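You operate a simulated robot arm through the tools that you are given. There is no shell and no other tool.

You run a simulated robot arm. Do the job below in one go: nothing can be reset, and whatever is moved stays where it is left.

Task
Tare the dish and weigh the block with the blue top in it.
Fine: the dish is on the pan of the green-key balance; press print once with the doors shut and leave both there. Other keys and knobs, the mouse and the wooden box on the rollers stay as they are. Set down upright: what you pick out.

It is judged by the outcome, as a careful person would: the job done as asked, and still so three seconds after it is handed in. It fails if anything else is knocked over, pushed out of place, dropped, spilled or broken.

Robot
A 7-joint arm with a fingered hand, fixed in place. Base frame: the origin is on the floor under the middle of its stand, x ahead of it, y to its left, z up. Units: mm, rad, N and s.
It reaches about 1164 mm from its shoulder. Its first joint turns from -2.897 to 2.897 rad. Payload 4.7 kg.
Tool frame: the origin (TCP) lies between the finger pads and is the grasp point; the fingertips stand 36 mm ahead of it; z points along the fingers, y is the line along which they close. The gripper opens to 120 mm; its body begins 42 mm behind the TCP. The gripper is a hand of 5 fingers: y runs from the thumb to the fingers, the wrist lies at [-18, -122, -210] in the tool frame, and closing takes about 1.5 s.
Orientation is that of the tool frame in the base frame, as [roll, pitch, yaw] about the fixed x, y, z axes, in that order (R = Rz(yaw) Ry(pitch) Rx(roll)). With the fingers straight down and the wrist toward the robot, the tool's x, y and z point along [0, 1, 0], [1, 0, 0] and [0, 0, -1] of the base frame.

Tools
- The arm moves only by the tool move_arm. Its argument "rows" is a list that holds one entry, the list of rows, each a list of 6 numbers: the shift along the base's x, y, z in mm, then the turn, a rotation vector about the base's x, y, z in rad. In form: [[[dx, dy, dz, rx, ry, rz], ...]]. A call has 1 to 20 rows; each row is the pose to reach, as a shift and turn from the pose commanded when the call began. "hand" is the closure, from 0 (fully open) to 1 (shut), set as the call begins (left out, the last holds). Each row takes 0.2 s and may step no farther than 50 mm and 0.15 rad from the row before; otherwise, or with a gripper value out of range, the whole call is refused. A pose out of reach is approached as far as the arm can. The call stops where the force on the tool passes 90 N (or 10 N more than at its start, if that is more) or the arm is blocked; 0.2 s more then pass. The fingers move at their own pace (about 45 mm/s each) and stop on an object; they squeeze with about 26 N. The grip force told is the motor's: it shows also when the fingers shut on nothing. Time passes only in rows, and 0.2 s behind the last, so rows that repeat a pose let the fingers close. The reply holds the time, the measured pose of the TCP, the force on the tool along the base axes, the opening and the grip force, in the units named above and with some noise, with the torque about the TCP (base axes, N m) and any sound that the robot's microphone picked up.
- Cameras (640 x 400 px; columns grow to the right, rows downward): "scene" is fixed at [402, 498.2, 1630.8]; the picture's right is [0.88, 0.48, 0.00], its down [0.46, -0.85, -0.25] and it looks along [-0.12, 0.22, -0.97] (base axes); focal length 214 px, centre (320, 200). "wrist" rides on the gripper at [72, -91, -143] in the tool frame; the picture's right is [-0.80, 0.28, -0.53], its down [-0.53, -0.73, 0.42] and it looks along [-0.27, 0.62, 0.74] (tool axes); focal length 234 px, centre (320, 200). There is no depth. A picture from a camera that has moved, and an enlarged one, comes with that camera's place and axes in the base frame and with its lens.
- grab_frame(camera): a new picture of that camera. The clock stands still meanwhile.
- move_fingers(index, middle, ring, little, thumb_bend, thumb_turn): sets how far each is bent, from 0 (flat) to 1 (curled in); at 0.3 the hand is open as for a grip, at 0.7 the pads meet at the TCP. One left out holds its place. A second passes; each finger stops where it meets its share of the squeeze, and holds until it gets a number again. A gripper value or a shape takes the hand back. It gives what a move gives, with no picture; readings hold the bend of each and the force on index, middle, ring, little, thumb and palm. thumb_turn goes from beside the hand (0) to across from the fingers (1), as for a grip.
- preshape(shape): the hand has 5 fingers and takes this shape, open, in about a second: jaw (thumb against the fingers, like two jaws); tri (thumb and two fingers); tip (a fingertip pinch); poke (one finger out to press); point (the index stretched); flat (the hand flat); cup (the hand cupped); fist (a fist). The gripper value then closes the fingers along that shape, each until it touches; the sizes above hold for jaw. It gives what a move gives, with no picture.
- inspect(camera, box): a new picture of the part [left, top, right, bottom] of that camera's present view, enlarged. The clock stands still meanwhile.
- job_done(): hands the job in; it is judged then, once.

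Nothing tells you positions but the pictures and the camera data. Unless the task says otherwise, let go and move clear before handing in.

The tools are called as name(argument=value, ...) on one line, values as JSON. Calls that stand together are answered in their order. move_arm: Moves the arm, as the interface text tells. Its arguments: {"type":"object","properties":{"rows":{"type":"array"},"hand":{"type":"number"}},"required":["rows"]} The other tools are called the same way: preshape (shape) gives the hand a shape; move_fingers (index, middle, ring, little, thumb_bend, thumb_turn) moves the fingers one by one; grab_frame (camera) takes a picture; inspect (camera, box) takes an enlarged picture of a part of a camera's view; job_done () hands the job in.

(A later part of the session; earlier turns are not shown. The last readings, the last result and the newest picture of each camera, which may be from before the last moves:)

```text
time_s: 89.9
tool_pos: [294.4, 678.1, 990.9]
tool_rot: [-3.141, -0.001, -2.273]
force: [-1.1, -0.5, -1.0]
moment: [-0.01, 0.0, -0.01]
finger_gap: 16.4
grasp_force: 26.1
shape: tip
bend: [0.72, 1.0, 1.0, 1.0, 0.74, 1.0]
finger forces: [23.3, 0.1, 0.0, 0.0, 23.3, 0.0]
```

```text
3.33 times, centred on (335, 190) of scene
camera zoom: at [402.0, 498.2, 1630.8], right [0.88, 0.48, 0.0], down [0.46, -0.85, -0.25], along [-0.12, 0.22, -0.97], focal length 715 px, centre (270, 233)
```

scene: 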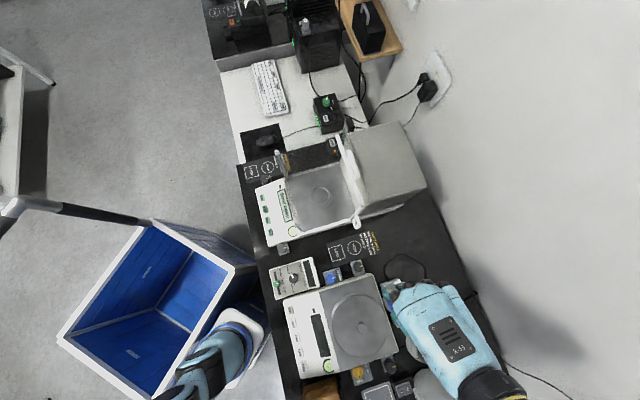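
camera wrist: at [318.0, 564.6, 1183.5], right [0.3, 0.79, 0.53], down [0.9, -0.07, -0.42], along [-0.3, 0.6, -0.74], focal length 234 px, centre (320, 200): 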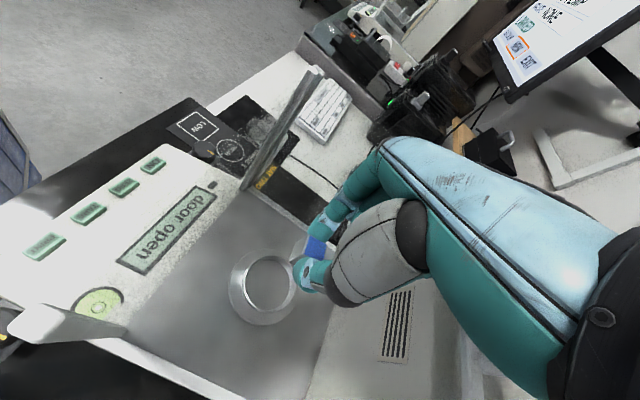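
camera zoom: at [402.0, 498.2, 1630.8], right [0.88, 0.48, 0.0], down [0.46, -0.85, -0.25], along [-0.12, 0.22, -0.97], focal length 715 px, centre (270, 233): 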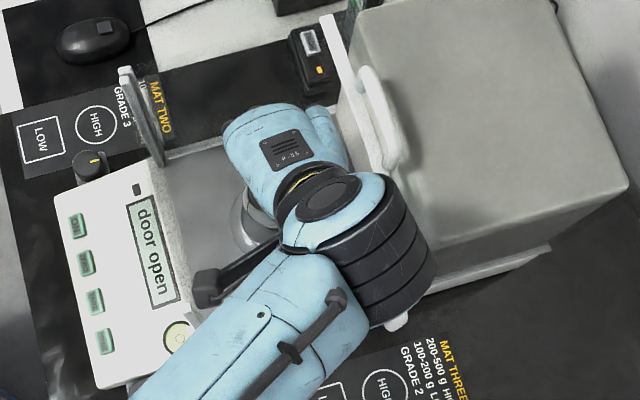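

move_arm(rows=[[[0, 0, -8, 0, 0, 0], [0, 0, -16, 0, 0, 0], [0, 0, -24, 0, 0, 0], [0, 0, -32, 0, 0, 0]]])

inspect(camera="wrist", box=[220, 170, 360, 310])

inspect(camera="scene", box=[275, 140, 385, 230])

```text
time_s: 90.9
tool_pos: [295.4, 678.5, 957.8]
tool_rot: [-3.141, 0.001, -2.27]
force: [-0.3, 0.3, -0.7]
moment: [0.01, -0.01, 0.01]
finger_gap: 16.3
grasp_force: 26.1
shape: tip
bend: [0.72, 1.0, 1.0, 1.0, 0.74, 1.0]
finger forces: [23.3, 0.0, 0.0, 0.1, 23.3, 0.0]
```

```text
2.86 times, centred on (290, 240) of wrist
camera zoom: at [319.1, 564.7, 1101.8], right [0.3, 0.79, 0.53], down [0.9, -0.07, -0.42], along [-0.3, 0.6, -0.74], focal length 669 px, centre (406, 86)
```

zoom: 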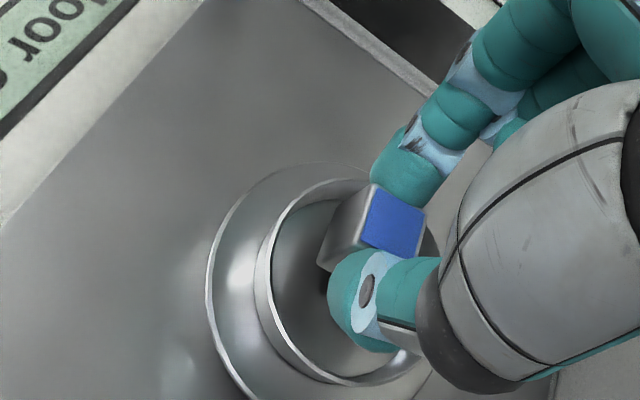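

```text
4.44 times, centred on (330, 185) of scene
camera zoom: at [402.0, 498.2, 1630.8], right [0.88, 0.48, 0.0], down [0.46, -0.85, -0.25], along [-0.12, 0.22, -0.97], focal length 953 px, centre (276, 267)
```

zoom: 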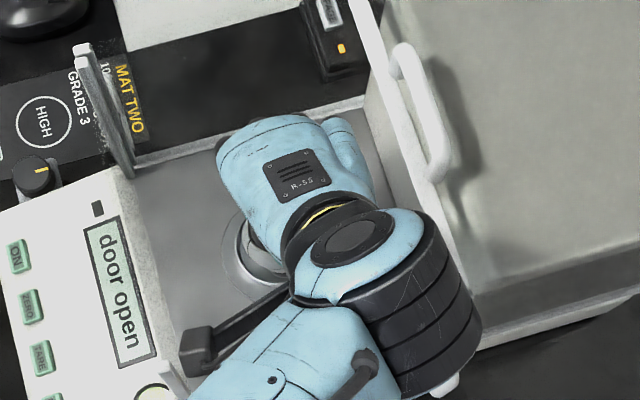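

Alignment is very good: the rim appears exactly where my model puts it (centre (304.4, 679.7), rim z≈902). I now lower in small steps toward contact.

move_arm(rows=[[[0.8, -0.6, -3, 0, 0, 0], [0.8, -0.6, -6, 0, 0, 0], [0.8, -0.6, -9, 0, 0, 0]]])

inspect(camera="wrist", box=[240, 180, 360, 300])

```text
time_s: 91.7
tool_pos: [296.8, 677.7, 949.1]
tool_rot: [-3.141, 0.0, -2.272]
force: [-0.2, 0.1, -1.4]
moment: [-0.03, 0.0, 0.02]
finger_gap: 16.5
grasp_force: 25.5
shape: tip
bend: [0.72, 1.0, 1.0, 1.0, 0.74, 1.0]
finger forces: [23.3, 0.1, 0.0, 0.0, 23.2, 0.1]
```

```text
3.33 times, centred on (300, 240) of wrist
camera zoom: at [320.2, 564.3, 1092.2], right [0.31, 0.79, 0.53], down [0.9, -0.07, -0.42], along [-0.3, 0.6, -0.74], focal length 781 px, centre (387, 67)
```

zoom: 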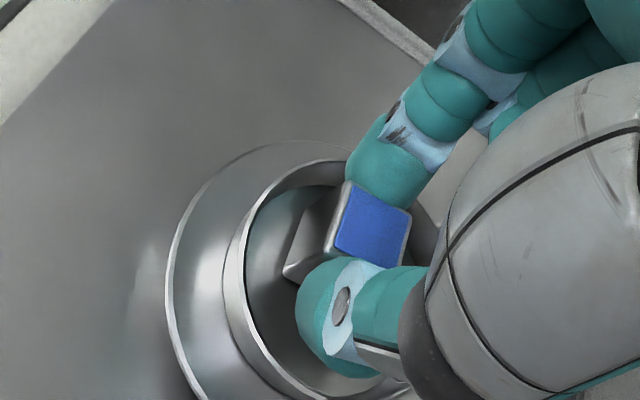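

move_arm(rows=[[[0, 0, -1.5, 0, 0, 0], [0, 0, -3, 0, 0, 0]]])

move_arm(rows=[[[0, 0, -1, 0, 0, 0], [0, 0, -2, 0, 0, 0]]])

inspect(camera="wrist", box=[240, 180, 360, 300])

```text
time_s: 92.3
tool_pos: [295.2, 678.4, 947.4]
tool_rot: [3.142, 0.0, -2.273]
force: [0.7, 0.6, 1.8]
moment: [-0.02, -0.01, 0.01]
finger_gap: 16.7
grasp_force: 25.4
shape: tip
bend: [0.72, 1.0, 1.0, 1.0, 0.74, 1.0]
finger forces: [23.4, 0.0, 0.0, 0.0, 24.1, 0.1]
```

```text
time_s: 92.9
tool_pos: [296.4, 677.0, 946.5]
tool_rot: [3.141, 0.002, -2.271]
force: [1.6, 0.4, 13.0]
moment: [0.01, 0.01, -0.02]
finger_gap: 17.0
grasp_force: 25.8
shape: tip
bend: [0.72, 1.0, 1.0, 1.0, 0.74, 1.0]
finger forces: [25.5, 0.0, 0.0, 0.0, 26.8, 0.0]
```

```text
3.33 times, centred on (300, 240) of wrist
camera zoom: at [319.7, 564.1, 1088.9], right [0.3, 0.79, 0.53], down [0.9, -0.06, -0.42], along [-0.3, 0.61, -0.74], focal length 781 px, centre (387, 67)
```

zoom: 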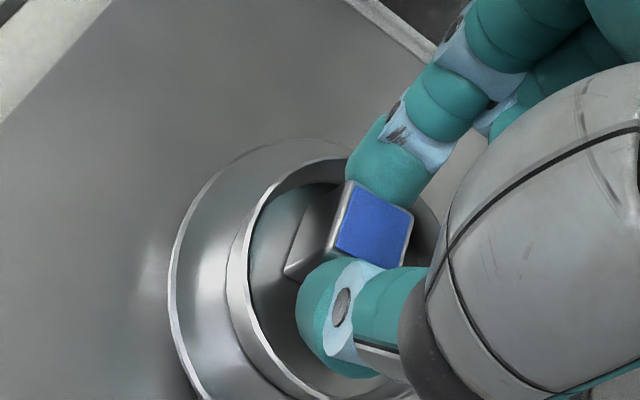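

The block has touched the dish floor (force passes straight through the grip, no side moment). I ease up slightly to take the pressure off before releasing.

move_arm(rows=[[[0, 0, 1, 0, 0, 0], [0, 0, 1.8, 0, 0, 0]]])

inspect(camera="wrist", box=[250, 190, 350, 290])

```text
time_s: 93.5
tool_pos: [296.5, 677.4, 946.4]
tool_rot: [-3.14, 0.001, -2.27]
force: [0.5, 1.9, 9.0]
moment: [0.09, 0.04, -0.01]
finger_gap: 17.2
grasp_force: 25.5
shape: tip
bend: [0.72, 1.0, 1.0, 1.0, 0.74, 1.0]
finger forces: [26.4, 0.0, 0.1, 0.0, 25.2, 0.0]
```

```text
4.00 times, centred on (300, 240) of wrist
camera zoom: at [319.9, 564.1, 1089.5], right [0.3, 0.79, 0.52], down [0.9, -0.07, -0.42], along [-0.3, 0.6, -0.74], focal length 937 px, centre (400, 40)
```

zoom: 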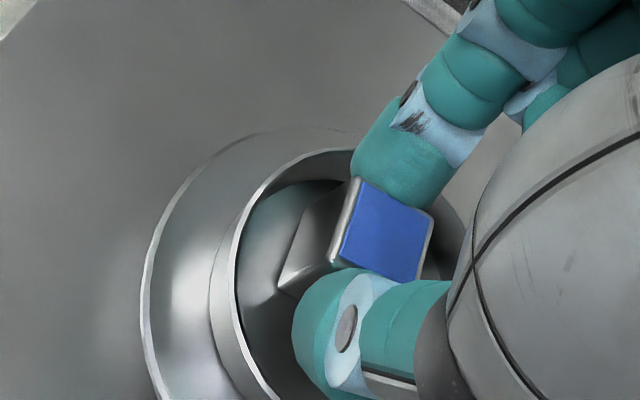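

move_arm(rows=[[[0, 0, 0.6, 0, 0, 0], [0, 0, 1.2, 0, 0, 0]]])

```text
time_s: 94.1
tool_pos: [296.1, 676.9, 946.6]
tool_rot: [3.141, -0.003, -2.271]
force: [0.2, 1.6, 2.6]
moment: [0.09, 0.07, 0.01]
finger_gap: 17.1
grasp_force: 25.8
shape: tip
bend: [0.72, 1.0, 1.0, 1.0, 0.74, 1.0]
finger forces: [25.8, 0.0, 0.1, 0.1, 24.4, 0.1]
```

move_arm(rows=[[[0, 0, 0.3, 0, 0, 0], [0, 0, 0.3, 0, 0, 0], [0, 0, 0.3, 0, 0, 0]]], hand=0.84)

inspect(camera="wrist", box=[250, 190, 350, 290])

```text
time_s: 94.9
tool_pos: [296.0, 677.8, 948.5]
tool_rot: [3.141, 0.001, -2.27]
force: [0.3, -0.8, 0.2]
moment: [-0.01, -0.04, 0.01]
finger_gap: 19.3
grasp_force: 0.1
shape: tip
bend: [0.72, 0.98, 0.99, 0.99, 0.74, 1.0]
finger forces: [1.1, 0.0, 0.0, 0.0, 0.7, 0.1]
```

```text
4.00 times, centred on (300, 240) of wrist
camera zoom: at [319.8, 563.6, 1090.7], right [0.3, 0.79, 0.52], down [0.9, -0.07, -0.42], along [-0.3, 0.6, -0.74], focal length 937 px, centre (400, 40)
```

zoom: 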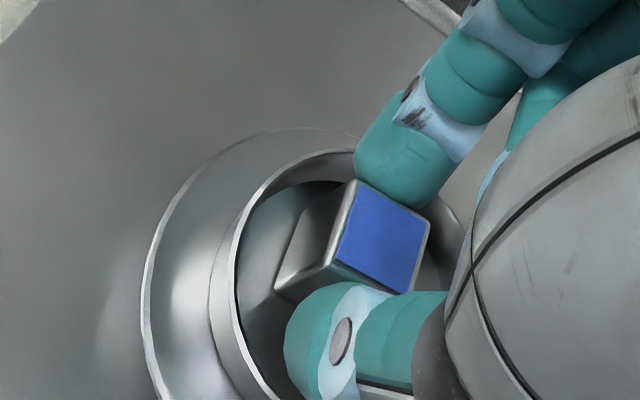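

The squeeze is gone and the block sits flat in the dish. I open a little more in place.

move_arm(rows=[[[0, 0, 0, 0, 0, 0], [0, 0, 0, 0, 0, 0]]], hand=0.81)

inspect(camera="wrist", box=[250, 190, 350, 290])

```text
time_s: 95.5
tool_pos: [294.9, 676.6, 947.9]
tool_rot: [3.141, 0.0, -2.272]
force: [0.0, -0.2, -0.5]
moment: [0.0, -0.02, -0.03]
finger_gap: 22.5
grasp_force: 0.1
shape: tip
bend: [0.72, 0.98, 0.99, 0.99, 0.74, 1.0]
finger forces: [0.5, 0.1, 0.0, 0.0, 0.0, 0.1]
```

```text
4.00 times, centred on (300, 240) of wrist
camera zoom: at [319.7, 563.7, 1090.9], right [0.3, 0.79, 0.53], down [0.9, -0.07, -0.42], along [-0.3, 0.6, -0.74], focal length 937 px, centre (400, 40)
```

zoom: 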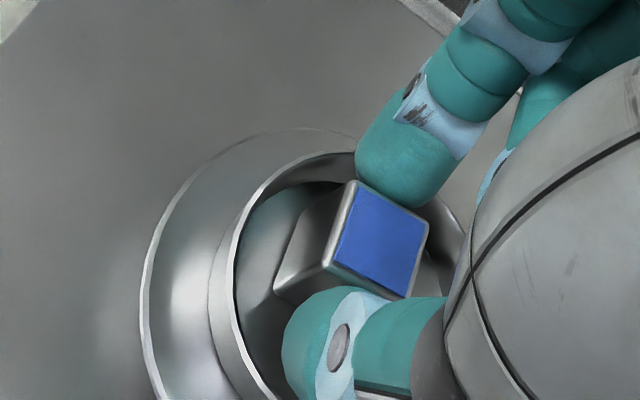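

move_arm(rows=[[[0, 0, 1.5, 0, 0, 0], [0, 0, 3, 0, 0, 0]]], hand=0.8)

inspect(camera="wrist", box=[250, 190, 350, 290])

```text
time_s: 96.1
tool_pos: [295.8, 677.5, 952.8]
tool_rot: [-3.141, 0.0, -2.27]
force: [-1.1, 0.2, -0.7]
moment: [0.01, 0.03, 0.06]
finger_gap: 23.7
grasp_force: 0.0
shape: tip
bend: [0.72, 0.98, 0.99, 0.99, 0.74, 1.0]
finger forces: [0.1, 0.0, 0.0, 0.0, 0.0, 0.0]
```

```text
4.00 times, centred on (300, 240) of wrist
camera zoom: at [320.3, 564.4, 1094.3], right [0.3, 0.79, 0.52], down [0.9, -0.07, -0.42], along [-0.3, 0.6, -0.74], focal length 937 px, centre (400, 40)
```

zoom: 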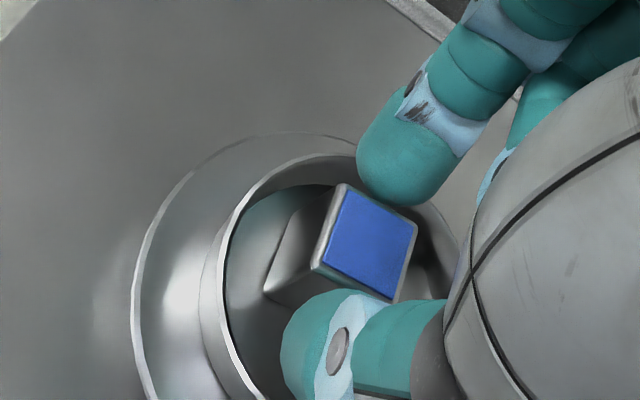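

The block is free and standing in the dish. I rise straight up out of the chamber.

move_arm(rows=[[[0, 0, 6, 0, 0, 0], [0, 0, 15, 0, 0, 0], [0, 0, 30, 0, 0, 0], [0, 0, 55, 0, 0, 0], [0, 0, 85, 0, 0, 0], [0, 0, 120, 0, 0, 0], [0, 0, 160, 0, 0, 0], [0, 0, 200, 0, 0, 0], [0, 0, 240, 0, 0, 0], [0, 0, 280, 0, 0, 0]]])

grab_frame(camera="wrist")

inspect(camera="wrist", box=[180, 240, 300, 360])

```text
time_s: 98.3
tool_pos: [296.6, 676.4, 1228.8]
tool_rot: [-3.139, -0.001, -2.273]
force: [0.0, 0.6, -0.2]
moment: [0.01, 0.03, 0.02]
finger_gap: 23.8
grasp_force: 0.1
shape: tip
bend: [0.72, 0.98, 0.99, 0.99, 0.74, 1.0]
finger forces: [0.0, 0.0, 0.1, 0.0, 0.0, 0.1]
```

```text
taken
camera wrist: at [320.3, 563.4, 1371.3], right [0.3, 0.8, 0.52], down [0.9, -0.07, -0.42], along [-0.3, 0.6, -0.74], focal length 234 px, centre (320, 200)
```

wrist: 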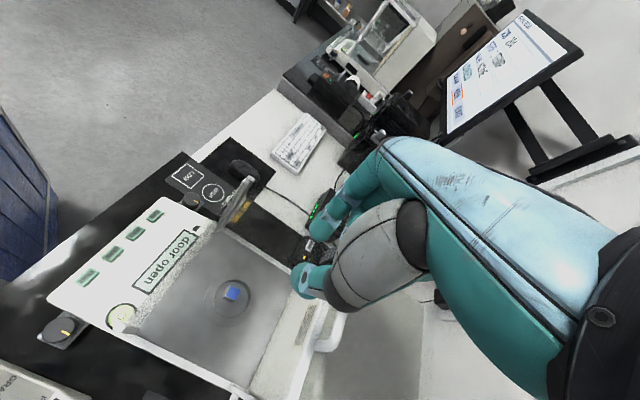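

```text
3.33 times, centred on (240, 300) of wrist
camera zoom: at [320.3, 563.4, 1371.3], right [0.3, 0.8, 0.52], down [0.9, -0.07, -0.42], along [-0.3, 0.6, -0.74], focal length 781 px, centre (587, -133)
```

zoom: 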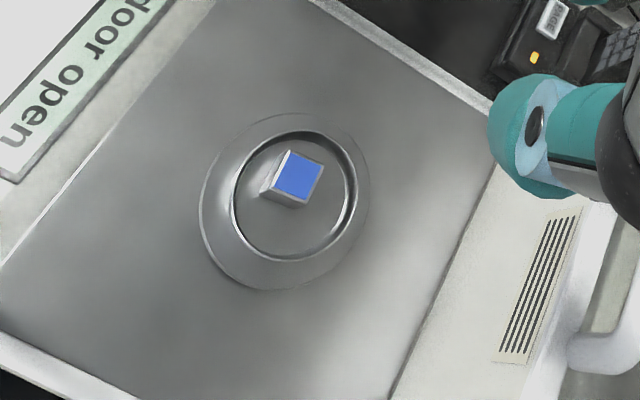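

The block stands upright in the dish. Now I close the doors: first I turn the hand back (thumb toward me) and hover over the right-door handle at the rear.

move_arm(rows=[[[14.6, -3.5, 5, 0, 0, -0.138], [29.2, -7, 5, 0, 0, -0.276], [43.8, -10.5, 5, 0, 0, -0.414], [58.4, -14, 5, 0, 0, -0.552], [73, -17.5, 5, 0, 0, -0.69], [87.6, -21, 5, 0, 0, -0.828], [102.2, -24.5, 5, 0, 0, -0.966], [116.8, -28, 5, 0, 0, -1.104], [131.4, -31.5, 5, 0, 0, -1.242], [146, -35, 5, 0, 0, -1.38], [160.6, -38.5, 5, 0, 0, -1.518], [175, -42, 5, 0, 0, -1.654]]], hand=0.7)

grab_frame(camera="wrist")

inspect(camera="scene", box=[265, 130, 405, 250])

```text
time_s: 100.9
tool_pos: [472.5, 635.0, 1236.1]
tool_rot: [-3.141, 0.0, 2.356]
force: [0.5, -1.0, -1.0]
moment: [0.0, -0.01, -0.01]
finger_gap: 35.4
grasp_force: 0.1
shape: tip
bend: [0.73, 0.98, 0.99, 0.99, 0.74, 1.0]
finger forces: [0.0, 0.1, 0.1, 0.0, 0.1, 0.1]
```

```text
taken
camera wrist: at [356.6, 622.5, 1378.1], right [0.77, -0.37, 0.53], down [-0.14, -0.89, -0.42], along [0.63, 0.25, -0.74], focal length 234 px, centre (320, 200)
```

wrist: 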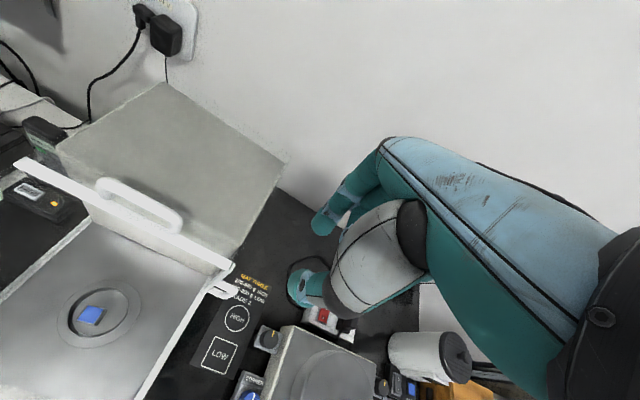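

```text
3.33 times, centred on (335, 190) of scene
camera zoom: at [402.0, 498.2, 1630.8], right [0.88, 0.48, 0.0], down [0.46, -0.85, -0.25], along [-0.12, 0.22, -0.97], focal length 715 px, centre (270, 233)
```

zoom: 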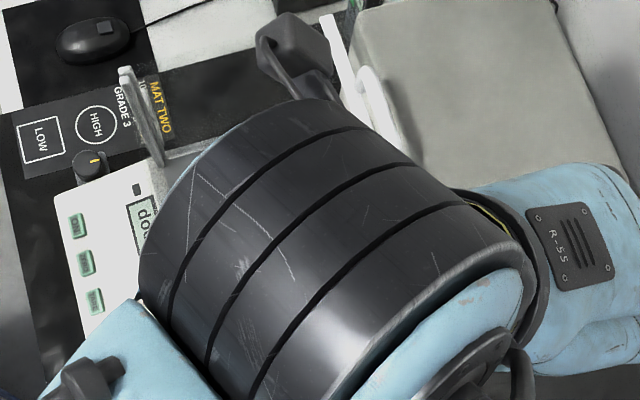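

inspect(camera="wrist", box=[170, 230, 310, 350])

```text
3.33 times, centred on (240, 290) of wrist
camera zoom: at [356.6, 622.5, 1378.1], right [0.77, -0.37, 0.53], down [-0.14, -0.89, -0.42], along [0.63, 0.25, -0.74], focal length 781 px, centre (587, -100)
```

zoom: 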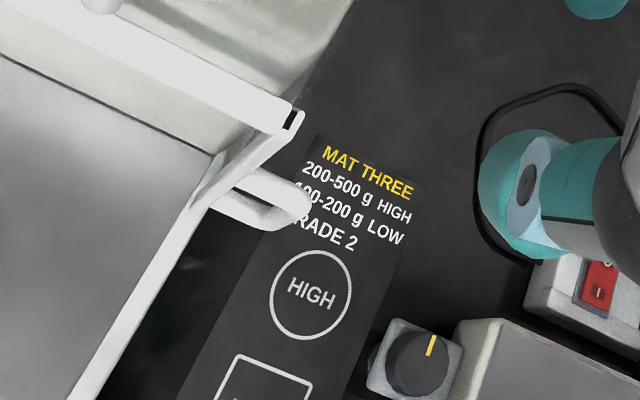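

move_arm(rows=[[[0, 0, -40, 0, 0, 0], [0, 0, -80, 0, 0, 0], [0, 0, -120, 0, 0, 0], [0, 0, -155, 0, 0, 0], [0, 0, -190, 0, 0, 0], [0, 0, -215, 0, 0, 0]]])

inspect(camera="wrist", box=[200, 130, 400, 330])

```text
time_s: 102.3
tool_pos: [472.6, 635.0, 1023.1]
tool_rot: [3.141, 0.001, 2.358]
force: [1.0, -0.3, 0.7]
moment: [-0.01, 0.0, -0.01]
finger_gap: 35.7
grasp_force: 0.0
shape: tip
bend: [0.73, 0.98, 0.99, 0.99, 0.74, 1.0]
finger forces: [0.1, 0.0, 0.0, 0.0, 0.0, 0.0]
```

```text
2.00 times, centred on (300, 230) of wrist
camera zoom: at [357.3, 622.1, 1165.5], right [0.77, -0.37, 0.52], down [-0.14, -0.89, -0.43], along [0.63, 0.25, -0.74], focal length 468 px, centre (360, 140)
```

zoom: 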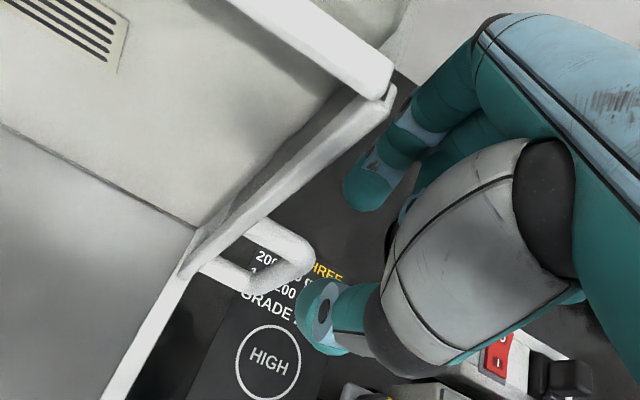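

move_arm(rows=[[[0, 0, -20, 0, 0, 0], [0, 0, -40, 0, 0, 0], [0, 0, -57, 0, 0, 0]]])

inspect(camera="wrist", box=[200, 130, 400, 330])

```text
time_s: 103.1
tool_pos: [471.8, 634.9, 965.1]
tool_rot: [3.14, -0.001, 2.359]
force: [0.1, 0.1, 0.2]
moment: [0.03, 0.01, 0.01]
finger_gap: 36.0
grasp_force: 0.0
shape: tip
bend: [0.73, 0.98, 0.99, 0.99, 0.74, 1.0]
finger forces: [0.0, 0.0, 0.0, 0.1, 0.0, 0.0]
```

```text
2.00 times, centred on (300, 230) of wrist
camera zoom: at [357.2, 623.3, 1107.1], right [0.77, -0.37, 0.53], down [-0.14, -0.89, -0.42], along [0.63, 0.25, -0.74], focal length 468 px, centre (360, 140)
```

zoom: 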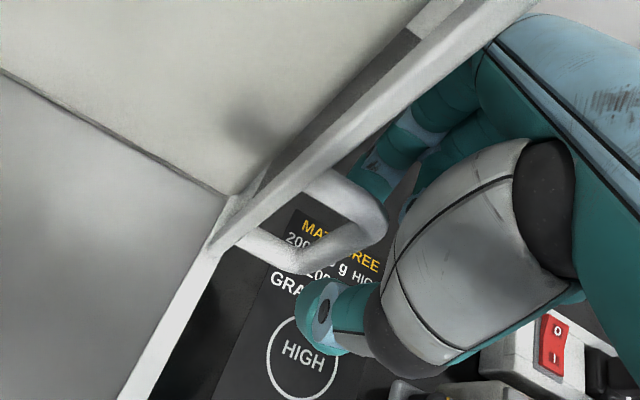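

The handle is caged again. I pull the right door forward, slowly at the end.

move_arm(rows=[[[-5, -5, 4, 0, 0, 0], [-12, -12, 4, 0, 0, 0], [-22, -22, 4, 0, 0, 0], [-32, -32, 4, 0, 0, 0], [-42, -42, 4, 0, 0, 0], [-52, -52, 4, 0, 0, 0], [-62, -62, 4, 0, 0, 0], [-72, -72, 4, 0, 0, 0], [-82, -82, 4, 0, 0, 0], [-92, -92, 4, 0, 0, 0], [-102, -102, 4, 0, 0, 0], [-112, -112, 4, 0, 0, 0], [-120, -120, 4, 0, 0, 0]]])

inspect(camera="wrist", box=[200, 130, 400, 330])

inspect(camera="scene", box=[245, 130, 385, 250])

```text
time_s: 105.9
tool_pos: [352.1, 515.8, 969.6]
tool_rot: [3.141, -0.001, 2.358]
force: [0.2, -0.7, 0.0]
moment: [0.02, -0.02, -0.02]
finger_gap: 36.2
grasp_force: 0.0
shape: tip
bend: [0.73, 0.98, 0.99, 0.99, 0.74, 1.0]
finger forces: [0.3, 0.0, 0.1, 0.0, 0.1, 0.1]
```

```text
2.00 times, centred on (300, 230) of wrist
camera zoom: at [236.7, 503.1, 1111.8], right [0.77, -0.37, 0.53], down [-0.14, -0.89, -0.42], along [0.63, 0.25, -0.74], focal length 468 px, centre (360, 140)
```

zoom: 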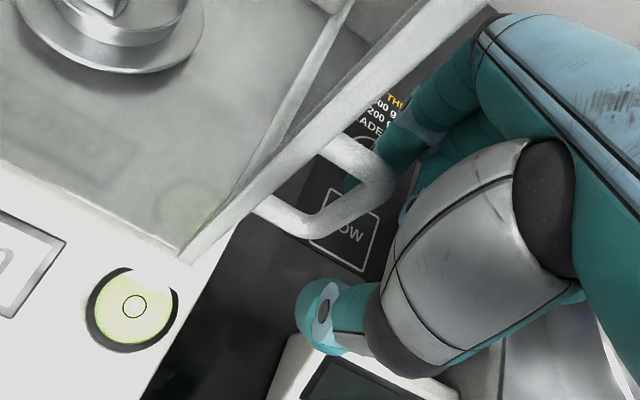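

```text
3.33 times, centred on (315, 190) of scene
camera zoom: at [402.0, 498.2, 1630.8], right [0.88, 0.48, 0.0], down [0.46, -0.85, -0.25], along [-0.12, 0.22, -0.97], focal length 715 px, centre (337, 233)
```

zoom: 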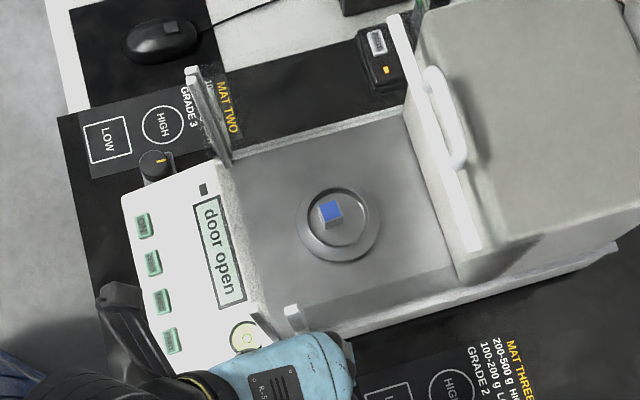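

move_arm(rows=[[[-3.5, -3.5, 0, 0, 0, 0], [-7, -7, 0, 0, 0, 0], [-10, -10, 0, 0, 0, 0], [-12.5, -12.5, 0, 0, 0, 0]]])

inspect(camera="wrist", box=[200, 130, 400, 330])

inspect(camera="scene", box=[255, 180, 345, 250])

```text
time_s: 106.9
tool_pos: [339.0, 502.6, 967.0]
tool_rot: [3.141, 0.0, 2.36]
force: [0.0, 0.3, 0.2]
moment: [-0.01, -0.07, -0.01]
finger_gap: 35.7
grasp_force: 0.0
shape: tip
bend: [0.73, 0.98, 0.99, 0.99, 0.74, 1.0]
finger forces: [0.6, 0.1, 0.0, 0.0, 0.0, 0.0]
```

```text
2.00 times, centred on (300, 230) of wrist
camera zoom: at [223.5, 490.9, 1110.2], right [0.77, -0.37, 0.53], down [-0.14, -0.89, -0.42], along [0.63, 0.25, -0.74], focal length 468 px, centre (360, 140)
```

zoom: 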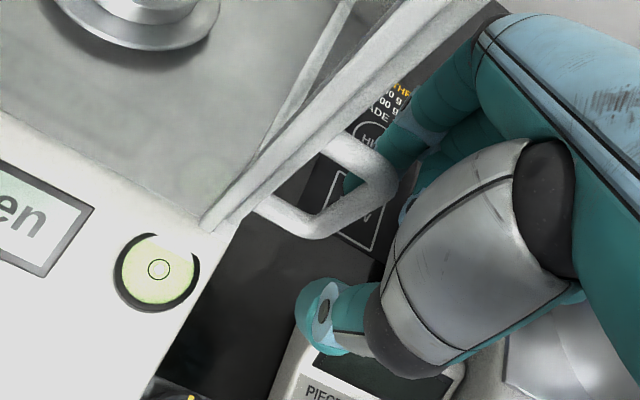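

```text
5.71 times, centred on (300, 215) of scene
camera zoom: at [402.0, 498.2, 1630.8], right [0.88, 0.48, 0.0], down [0.46, -0.85, -0.25], along [-0.12, 0.22, -0.97], focal length 1226 px, centre (434, 114)
```

zoom: 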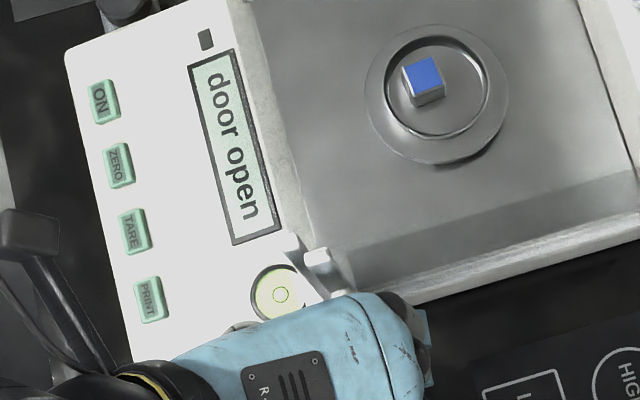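

move_arm(rows=[[[-1.5, -1.5, 0, 0, 0, 0], [-3, -3, 0, 0, 0, 0]]])

move_arm(rows=[[[-1.2, -1.2, 0, 0, 0, 0], [-2.4, -2.4, 0, 0, 0, 0]]])

inspect(camera="scene", box=[255, 180, 345, 250])

```text
time_s: 107.5
tool_pos: [333.8, 500.1, 966.5]
tool_rot: [3.14, -0.001, 2.358]
force: [1.1, -0.1, 0.4]
moment: [0.0, -0.01, -0.03]
finger_gap: 36.3
grasp_force: 0.1
shape: tip
bend: [0.73, 0.98, 0.99, 0.99, 0.74, 1.0]
finger forces: [0.6, 0.0, 0.0, 0.0, 0.0, 0.1]
```

```text
time_s: 108.1
tool_pos: [333.3, 497.4, 967.3]
tool_rot: [3.142, 0.0, 2.358]
force: [0.3, 0.9, -0.3]
moment: [0.02, -0.01, 0.01]
finger_gap: 36.0
grasp_force: 0.1
shape: tip
bend: [0.73, 0.98, 0.99, 0.99, 0.74, 1.0]
finger forces: [0.6, 0.0, 0.0, 0.0, 0.0, 0.0]
```

```text
5.71 times, centred on (300, 215) of scene
camera zoom: at [402.0, 498.2, 1630.8], right [0.88, 0.48, 0.0], down [0.46, -0.85, -0.25], along [-0.12, 0.22, -0.97], focal length 1226 px, centre (434, 114)
```

zoom: 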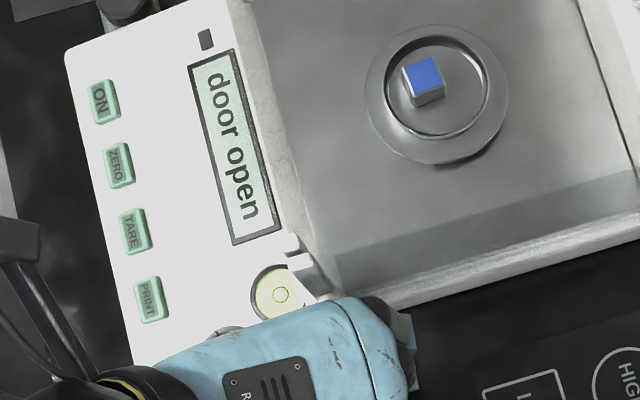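

move_arm(rows=[[[-1.2, -1.2, 0, 0, 0, 0], [-2.4, -2.4, 0, 0, 0, 0]]])

move_arm(rows=[[[-1, -1, 0, 0, 0, 0], [-2, -2, 0, 0, 0, 0]]])

inspect(camera="wrist", box=[200, 130, 400, 330])

```text
time_s: 108.7
tool_pos: [331.3, 496.1, 968.8]
tool_rot: [3.141, 0.0, 2.358]
force: [1.7, 0.4, -0.1]
moment: [0.07, -0.02, -0.03]
finger_gap: 36.9
grasp_force: 0.1
shape: tip
bend: [0.73, 0.98, 0.99, 0.99, 0.74, 1.0]
finger forces: [2.1, 0.1, 0.0, 0.1, 0.1, 0.0]
```

```text
time_s: 109.3
tool_pos: [329.1, 495.1, 968.2]
tool_rot: [3.141, 0.0, 2.357]
force: [2.9, 2.5, 0.1]
moment: [0.1, -0.09, -0.02]
finger_gap: 37.8
grasp_force: 0.0
shape: tip
bend: [0.73, 0.98, 0.99, 0.99, 0.74, 1.0]
finger forces: [3.7, 0.1, 0.1, 0.1, 0.1, 0.0]
```

```text
2.00 times, centred on (300, 230) of wrist
camera zoom: at [213.9, 481.3, 1111.2], right [0.77, -0.37, 0.53], down [-0.14, -0.89, -0.42], along [0.63, 0.25, -0.74], focal length 468 px, centre (360, 140)
```

zoom: 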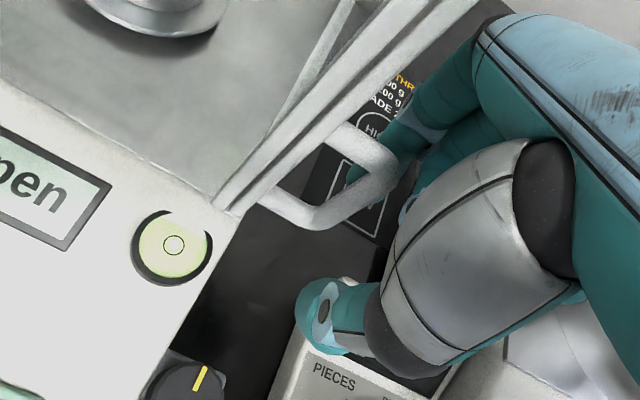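

The right door is back at its front stop (posts side by side). I free the handle, lift, and go to the top-door handle.

move_arm(rows=[[[3, 3, 0, 0, 0, 0], [6, 6, 0, 0, 0, 0], [6, 6, 15, 0, 0, 0], [6, 6, 50, 0, 0, 0], [6, 6, 90, 0, 0, 0], [6, 6, 135, 0, 0, 0], [6, 6, 180, 0, 0, 0], [6, 6, 225, 0, 0, 0], [6, 6, 272, 0, 0, 0], [11, 40, 272, 0, 0, 0], [16, 80, 272, 0, 0, 0], [21, 120, 272, 0, 0, 0], [26, 160, 272, 0, 0, 0], [31, 200, 272, 0, 0, 0], [35, 230, 272, 0, 0, 0], [38.5, 249, 272, 0, 0, 0]]])

grab_frame(camera="wrist")

inspect(camera="wrist", box=[150, 200, 350, 340])

inspect(camera="scene", box=[245, 130, 385, 250])

```text
time_s: 112.7
tool_pos: [367.4, 741.2, 1239.9]
tool_rot: [3.141, 0.0, 2.358]
force: [0.9, 0.7, -1.1]
moment: [0.04, 0.02, -0.01]
finger_gap: 36.3
grasp_force: 0.0
shape: tip
bend: [0.73, 0.98, 0.99, 0.99, 0.74, 1.0]
finger forces: [0.1, 0.1, 0.1, 0.0, 0.0, 0.0]
```

```text
taken
camera wrist: at [253.4, 729.1, 1382.1], right [0.77, -0.37, 0.53], down [-0.14, -0.89, -0.42], along [0.63, 0.25, -0.74], focal length 234 px, centre (320, 200)
```

wrist: 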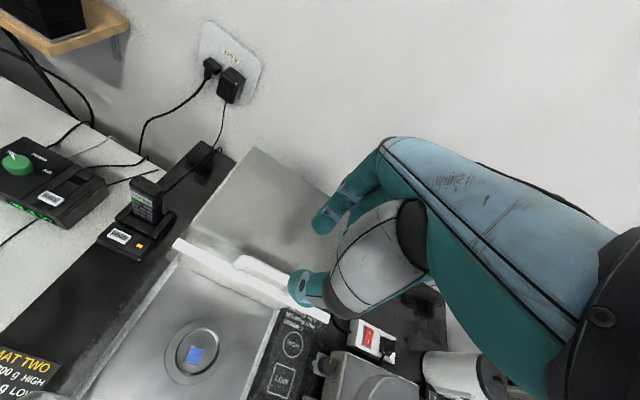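

```text
2.86 times, centred on (250, 270) of wrist
camera zoom: at [253.4, 729.1, 1382.1], right [0.77, -0.37, 0.53], down [-0.14, -0.89, -0.42], along [0.63, 0.25, -0.74], focal length 669 px, centre (520, 0)
```

zoom: 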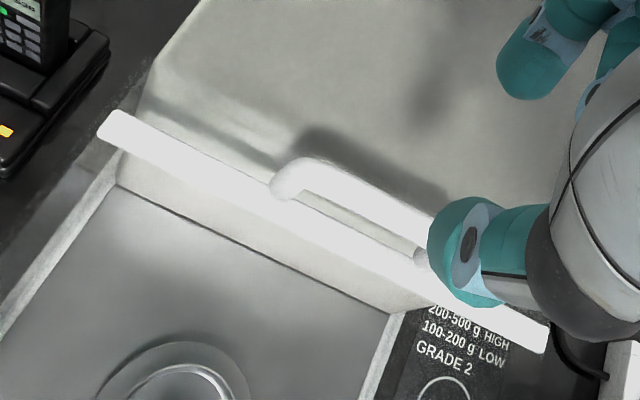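

```text
3.33 times, centred on (315, 190) of scene
camera zoom: at [402.0, 498.2, 1630.8], right [0.88, 0.48, 0.0], down [0.46, -0.85, -0.25], along [-0.12, 0.22, -0.97], focal length 715 px, centre (337, 233)
```

zoom: 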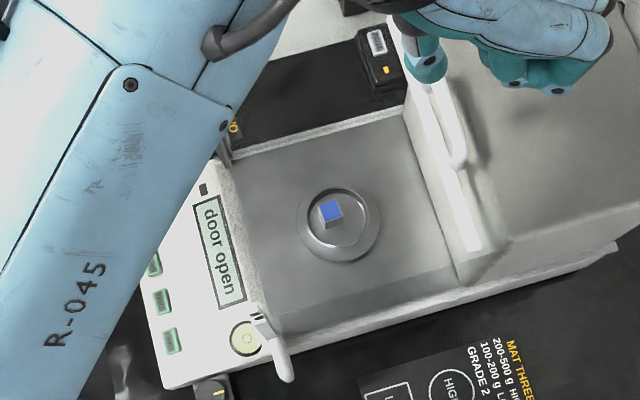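

The right handle is forward again. I lower over the top handle and pull the top door shut.

move_arm(rows=[[[-2, -2, -40, 0, 0, 0], [-2, -2, -75, 0, 0, 0], [-2, -2, -88, 0, 0, 0]]])

inspect(camera="wrist", box=[200, 130, 400, 330])

```text
time_s: 113.5
tool_pos: [365.2, 738.6, 1151.5]
tool_rot: [3.141, 0.001, 2.357]
force: [0.1, 0.0, 0.0]
moment: [-0.02, 0.0, -0.04]
finger_gap: 36.2
grasp_force: 0.1
shape: tip
bend: [0.73, 0.98, 0.99, 0.99, 0.74, 1.0]
finger forces: [0.0, 0.0, 0.0, 0.0, 0.0, 0.0]
```

```text
2.00 times, centred on (300, 230) of wrist
camera zoom: at [251.1, 726.4, 1293.6], right [0.77, -0.37, 0.53], down [-0.14, -0.89, -0.42], along [0.63, 0.25, -0.74], focal length 468 px, centre (360, 140)
```

zoom: 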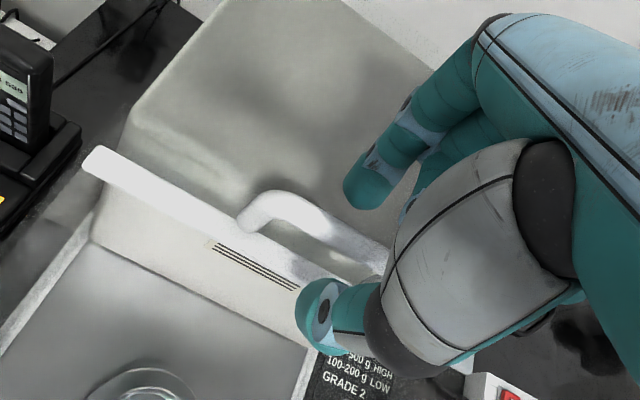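

move_arm(rows=[[[-5, -5, 0, 0, 0, 0], [-12, -12, 0, 0, 0, 0], [-22, -22, 0, 0, 0, 0], [-32, -32, 0, 0, 0, 0], [-42, -42, 0, 0, 0, 0], [-52, -52, 0, 0, 0, 0], [-62, -62, 0, 0, 0, 0], [-72, -72, 0, 0, 0, 0], [-82, -82, 0, 0, 0, 0], [-92, -92, 0, 0, 0, 0], [-102, -102, 0, 0, 0, 0], [-112, -112, 0, 0, 0, 0], [-120, -120, 0, 0, 0, 0]]])

inspect(camera="wrist", box=[200, 130, 400, 330])

inspect(camera="scene", box=[245, 130, 385, 250])

```text
time_s: 116.3
tool_pos: [246.2, 621.9, 1151.7]
tool_rot: [3.141, 0.0, 2.356]
force: [-0.2, 0.2, -0.4]
moment: [-0.01, -0.01, -0.02]
finger_gap: 36.4
grasp_force: 0.0
shape: tip
bend: [0.73, 0.98, 0.99, 0.99, 0.74, 1.0]
finger forces: [0.3, 0.1, 0.0, 0.0, 0.0, 0.0]
```

```text
2.00 times, centred on (300, 230) of wrist
camera zoom: at [131.2, 608.3, 1294.3], right [0.77, -0.37, 0.53], down [-0.14, -0.89, -0.42], along [0.63, 0.25, -0.74], focal length 468 px, centre (360, 140)
```

zoom: 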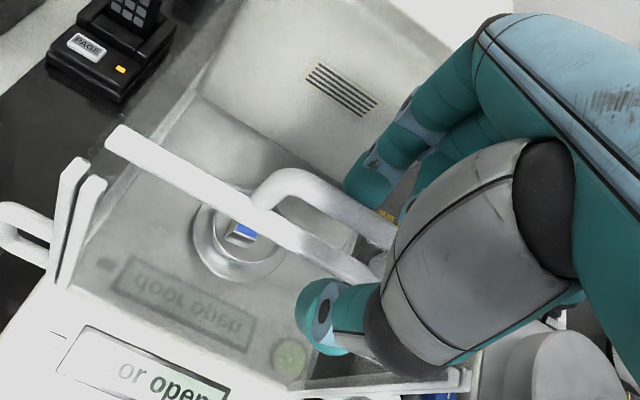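

```text
3.33 times, centred on (315, 190) of scene
camera zoom: at [402.0, 498.2, 1630.8], right [0.88, 0.48, 0.0], down [0.46, -0.85, -0.25], along [-0.12, 0.22, -0.97], focal length 715 px, centre (337, 233)
```

zoom: 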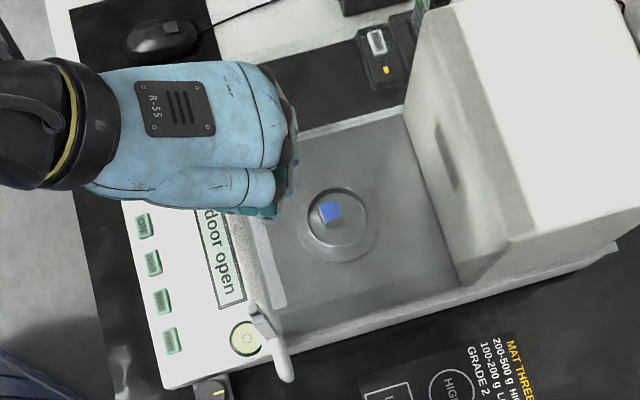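

move_arm(rows=[[[-3.5, -3.5, 0, 0, 0, 0], [-7, -7, 0, 0, 0, 0], [-10, -10, 0, 0, 0, 0], [-13, -13, 0, 0, 0, 0], [-15.5, -15.5, 0, 0, 0, 0]]])

inspect(camera="wrist", box=[200, 130, 400, 330])

inspect(camera="scene", box=[255, 140, 345, 250])

```text
time_s: 117.5
tool_pos: [230.9, 606.2, 1150.6]
tool_rot: [3.14, 0.0, 2.357]
force: [0.8, 1.1, -0.6]
moment: [0.05, -0.03, 0.01]
finger_gap: 36.4
grasp_force: 0.1
shape: tip
bend: [0.73, 0.98, 0.99, 0.99, 0.74, 1.0]
finger forces: [1.3, 0.1, 0.0, 0.0, 0.1, 0.0]
```

```text
2.00 times, centred on (300, 230) of wrist
camera zoom: at [115.6, 592.9, 1294.2], right [0.77, -0.37, 0.53], down [-0.14, -0.89, -0.42], along [0.63, 0.25, -0.74], focal length 468 px, centre (360, 140)
```

zoom: 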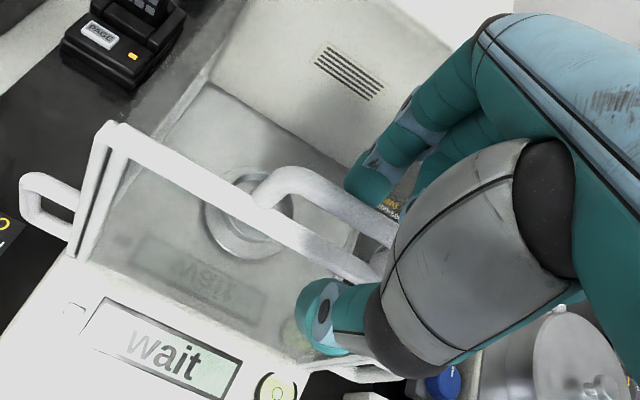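

```text
3.64 times, centred on (300, 195) of scene
camera zoom: at [402.0, 498.2, 1630.8], right [0.88, 0.48, 0.0], down [0.46, -0.85, -0.25], along [-0.12, 0.22, -0.97], focal length 780 px, centre (393, 218)
```

zoom: 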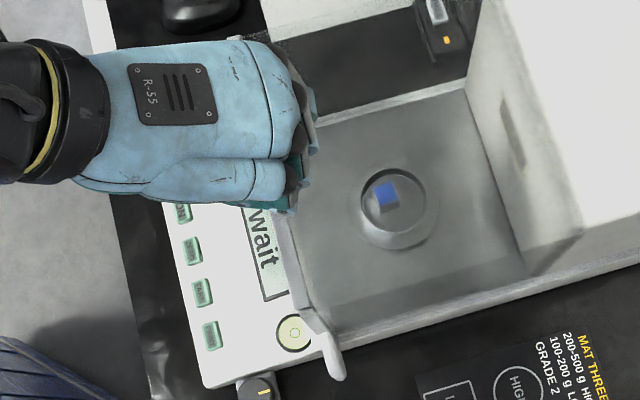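

The display changed from "door open" to "wait" – the doors register as shut. I pull a hair more to be at the stop, then release and lift away.

move_arm(rows=[[[-1, -1, 0, 0, 0, 0], [-1.5, -1.5, 0, 0, 0, 0]]])

move_arm(rows=[[[4, 4, 0, 0, 0, 0], [8, 8, 0, 0, 0, 0], [8, 8, 20, 0, 0, 0], [8, 8, 50, 0, 0, 0], [8, 8, 85, 0, 0, 0]]])

grab_frame(camera="scene")

inspect(camera="wrist", box=[130, 200, 350, 360])

```text
time_s: 118.1
tool_pos: [228.6, 604.1, 1152.2]
tool_rot: [3.141, 0.001, 2.358]
force: [2.3, 1.4, 0.7]
moment: [0.02, -0.05, 0.01]
finger_gap: 37.2
grasp_force: 0.1
shape: tip
bend: [0.73, 0.98, 0.99, 0.99, 0.74, 1.0]
finger forces: [2.7, 0.0, 0.0, 0.1, 0.0, 0.0]
```

```text
time_s: 119.3
tool_pos: [235.6, 613.2, 1238.1]
tool_rot: [-3.14, 0.002, 2.358]
force: [0.4, -0.1, 0.2]
moment: [-0.04, -0.02, 0.01]
finger_gap: 36.3
grasp_force: 0.0
shape: tip
bend: [0.73, 0.98, 0.99, 0.99, 0.74, 1.0]
finger forces: [0.0, 0.0, 0.0, 0.0, 0.1, 0.0]
```

```text
taken
```

scene: 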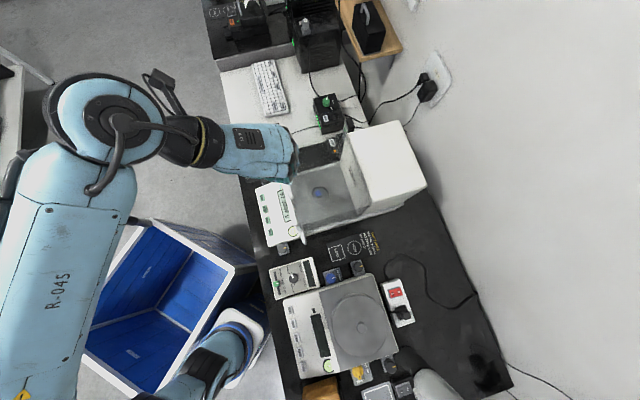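

```text
2.50 times, centred on (240, 280) of wrist
camera zoom: at [120.9, 599.7, 1380.3], right [0.77, -0.37, 0.53], down [-0.14, -0.89, -0.42], along [0.63, 0.25, -0.74], focal length 585 px, centre (520, 0)
```

zoom: 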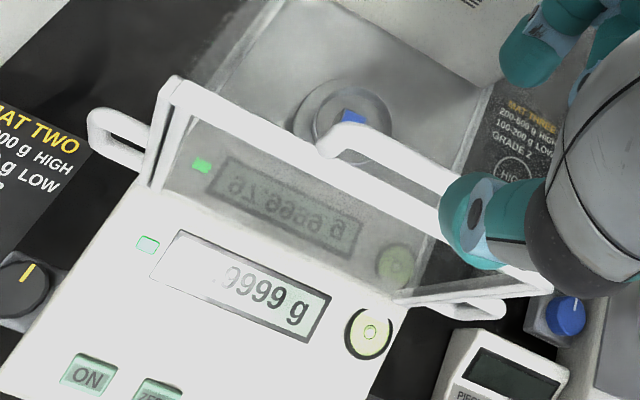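

Doors shut, the reading is steady and the stability light is on. I read the display closely, then prepare the single-finger press for PRINT.

inspect(camera="scene", box=[250, 170, 330, 250])

move_arm(rows=[[[-5, -20, 0, 0, 0, 0], [-12, -50, 0, 0, 0, 0], [-20, -80, 0, 0, 0, 0], [-28, -110, -10, 0, 0, 0], [-36, -135, -25, 0, 0, 0], [-41, -144, -38, 0, 0, 0]]])

move_fingers(index=0.65, middle=1.0, ring=1.0, little=1.0, thumb_bend=1.0, thumb_turn=1.0)

inspect(camera="wrist", box=[140, 180, 340, 320])

```text
5.00 times, centred on (290, 210) of scene
camera zoom: at [402.0, 498.2, 1630.8], right [0.88, 0.48, 0.0], down [0.46, -0.85, -0.25], along [-0.12, 0.22, -0.97], focal length 1072 px, centre (470, 150)
```

zoom: 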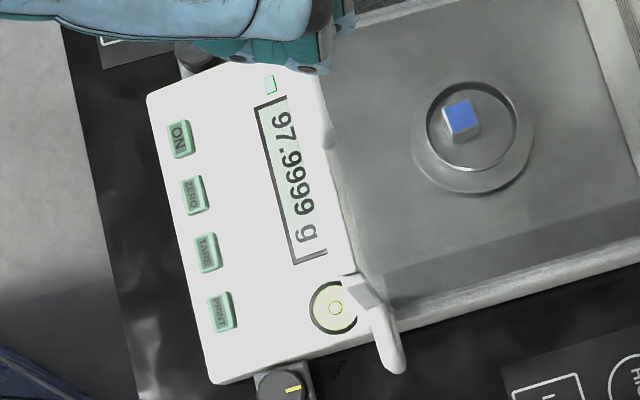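

```text
time_s: 120.7
tool_pos: [195.8, 467.3, 1199.9]
tool_rot: [3.141, 0.001, 2.359]
force: [0.4, 1.0, -0.4]
moment: [0.0, -0.02, -0.02]
finger_gap: 36.4
grasp_force: 0.1
shape: tip
bend: [0.73, 0.98, 0.99, 0.99, 0.74, 1.0]
finger forces: [0.0, 0.1, 0.1, 0.0, 0.0, 0.0]
```

```text
time_s: 121.7
tool_pos: [196.7, 468.5, 1200.2]
tool_rot: [3.142, -0.001, 2.356]
force: [-0.5, -0.4, -0.2]
moment: [-0.02, 0.01, -0.03]
finger_gap: 12.4
grasp_force: 0.1
shape: fingers
bend: [0.52, 1.0, 1.0, 1.0, 0.88, 1.0]
finger forces: [0.0, 0.0, 0.0, 0.0, 0.0, 0.1]
```

```text
2.86 times, centred on (240, 250) of wrist
camera zoom: at [80.9, 455.0, 1342.5], right [0.77, -0.37, 0.53], down [-0.14, -0.89, -0.42], along [0.63, 0.25, -0.74], focal length 669 px, centre (549, 57)
```

zoom: 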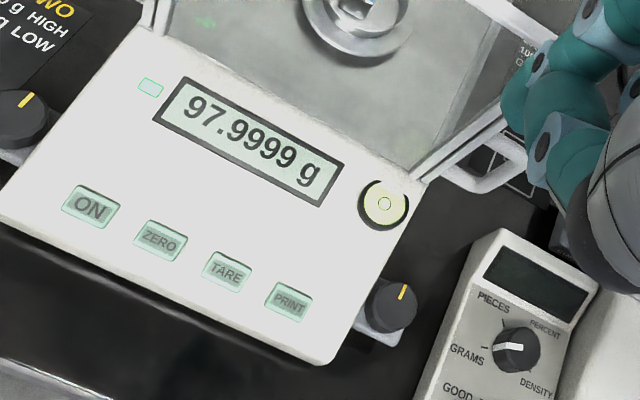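

The reading is 97.9999 g with dish tared. The finger shape isn't quite the same as for TARE, so I rebuild it via the poke shape as before.

preshape(shape="poke")

move_fingers(index=0.65, middle=1.0, ring=1.0, little=1.0, thumb_bend=1.0, thumb_turn=1.0)

inspect(camera="wrist", box=[190, 150, 370, 290])

```text
time_s: 122.6
tool_pos: [194.2, 468.1, 1198.8]
tool_rot: [-3.141, 0.001, 2.358]
force: [0.8, -0.4, -0.5]
moment: [0.04, -0.01, -0.01]
finger_gap: 0.0
grasp_force: 0.2
shape: poke
bend: [0.7, 0.7, 0.99, 0.99, 1.0, 1.0]
finger forces: [0.0, 0.1, 0.0, 0.0, 0.0, 0.1]
```

```text
time_s: 123.6
tool_pos: [195.0, 466.5, 1199.5]
tool_rot: [-3.141, 0.0, 2.358]
force: [-0.4, 0.8, -0.2]
moment: [0.02, 0.06, 0.0]
finger_gap: 32.4
grasp_force: 0.0
shape: fingers
bend: [0.29, 1.0, 1.0, 1.0, 1.0, 1.0]
finger forces: [0.1, 0.0, 0.1, 0.0, 0.0, 0.1]
```

```text
2.86 times, centred on (280, 220) of wrist
camera zoom: at [80.9, 455.0, 1342.5], right [0.77, -0.37, 0.53], down [-0.14, -0.89, -0.42], along [0.63, 0.25, -0.74], focal length 669 px, centre (434, 143)
```

zoom: 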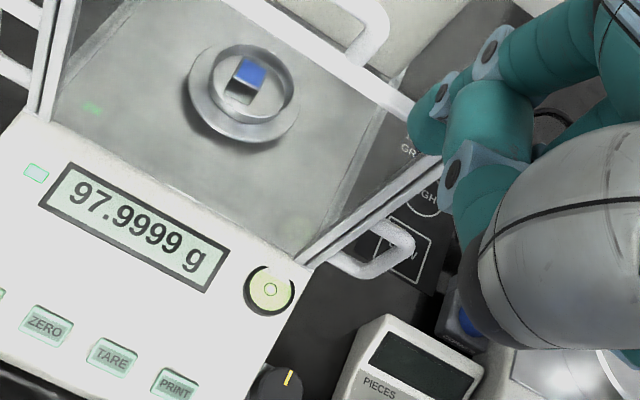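

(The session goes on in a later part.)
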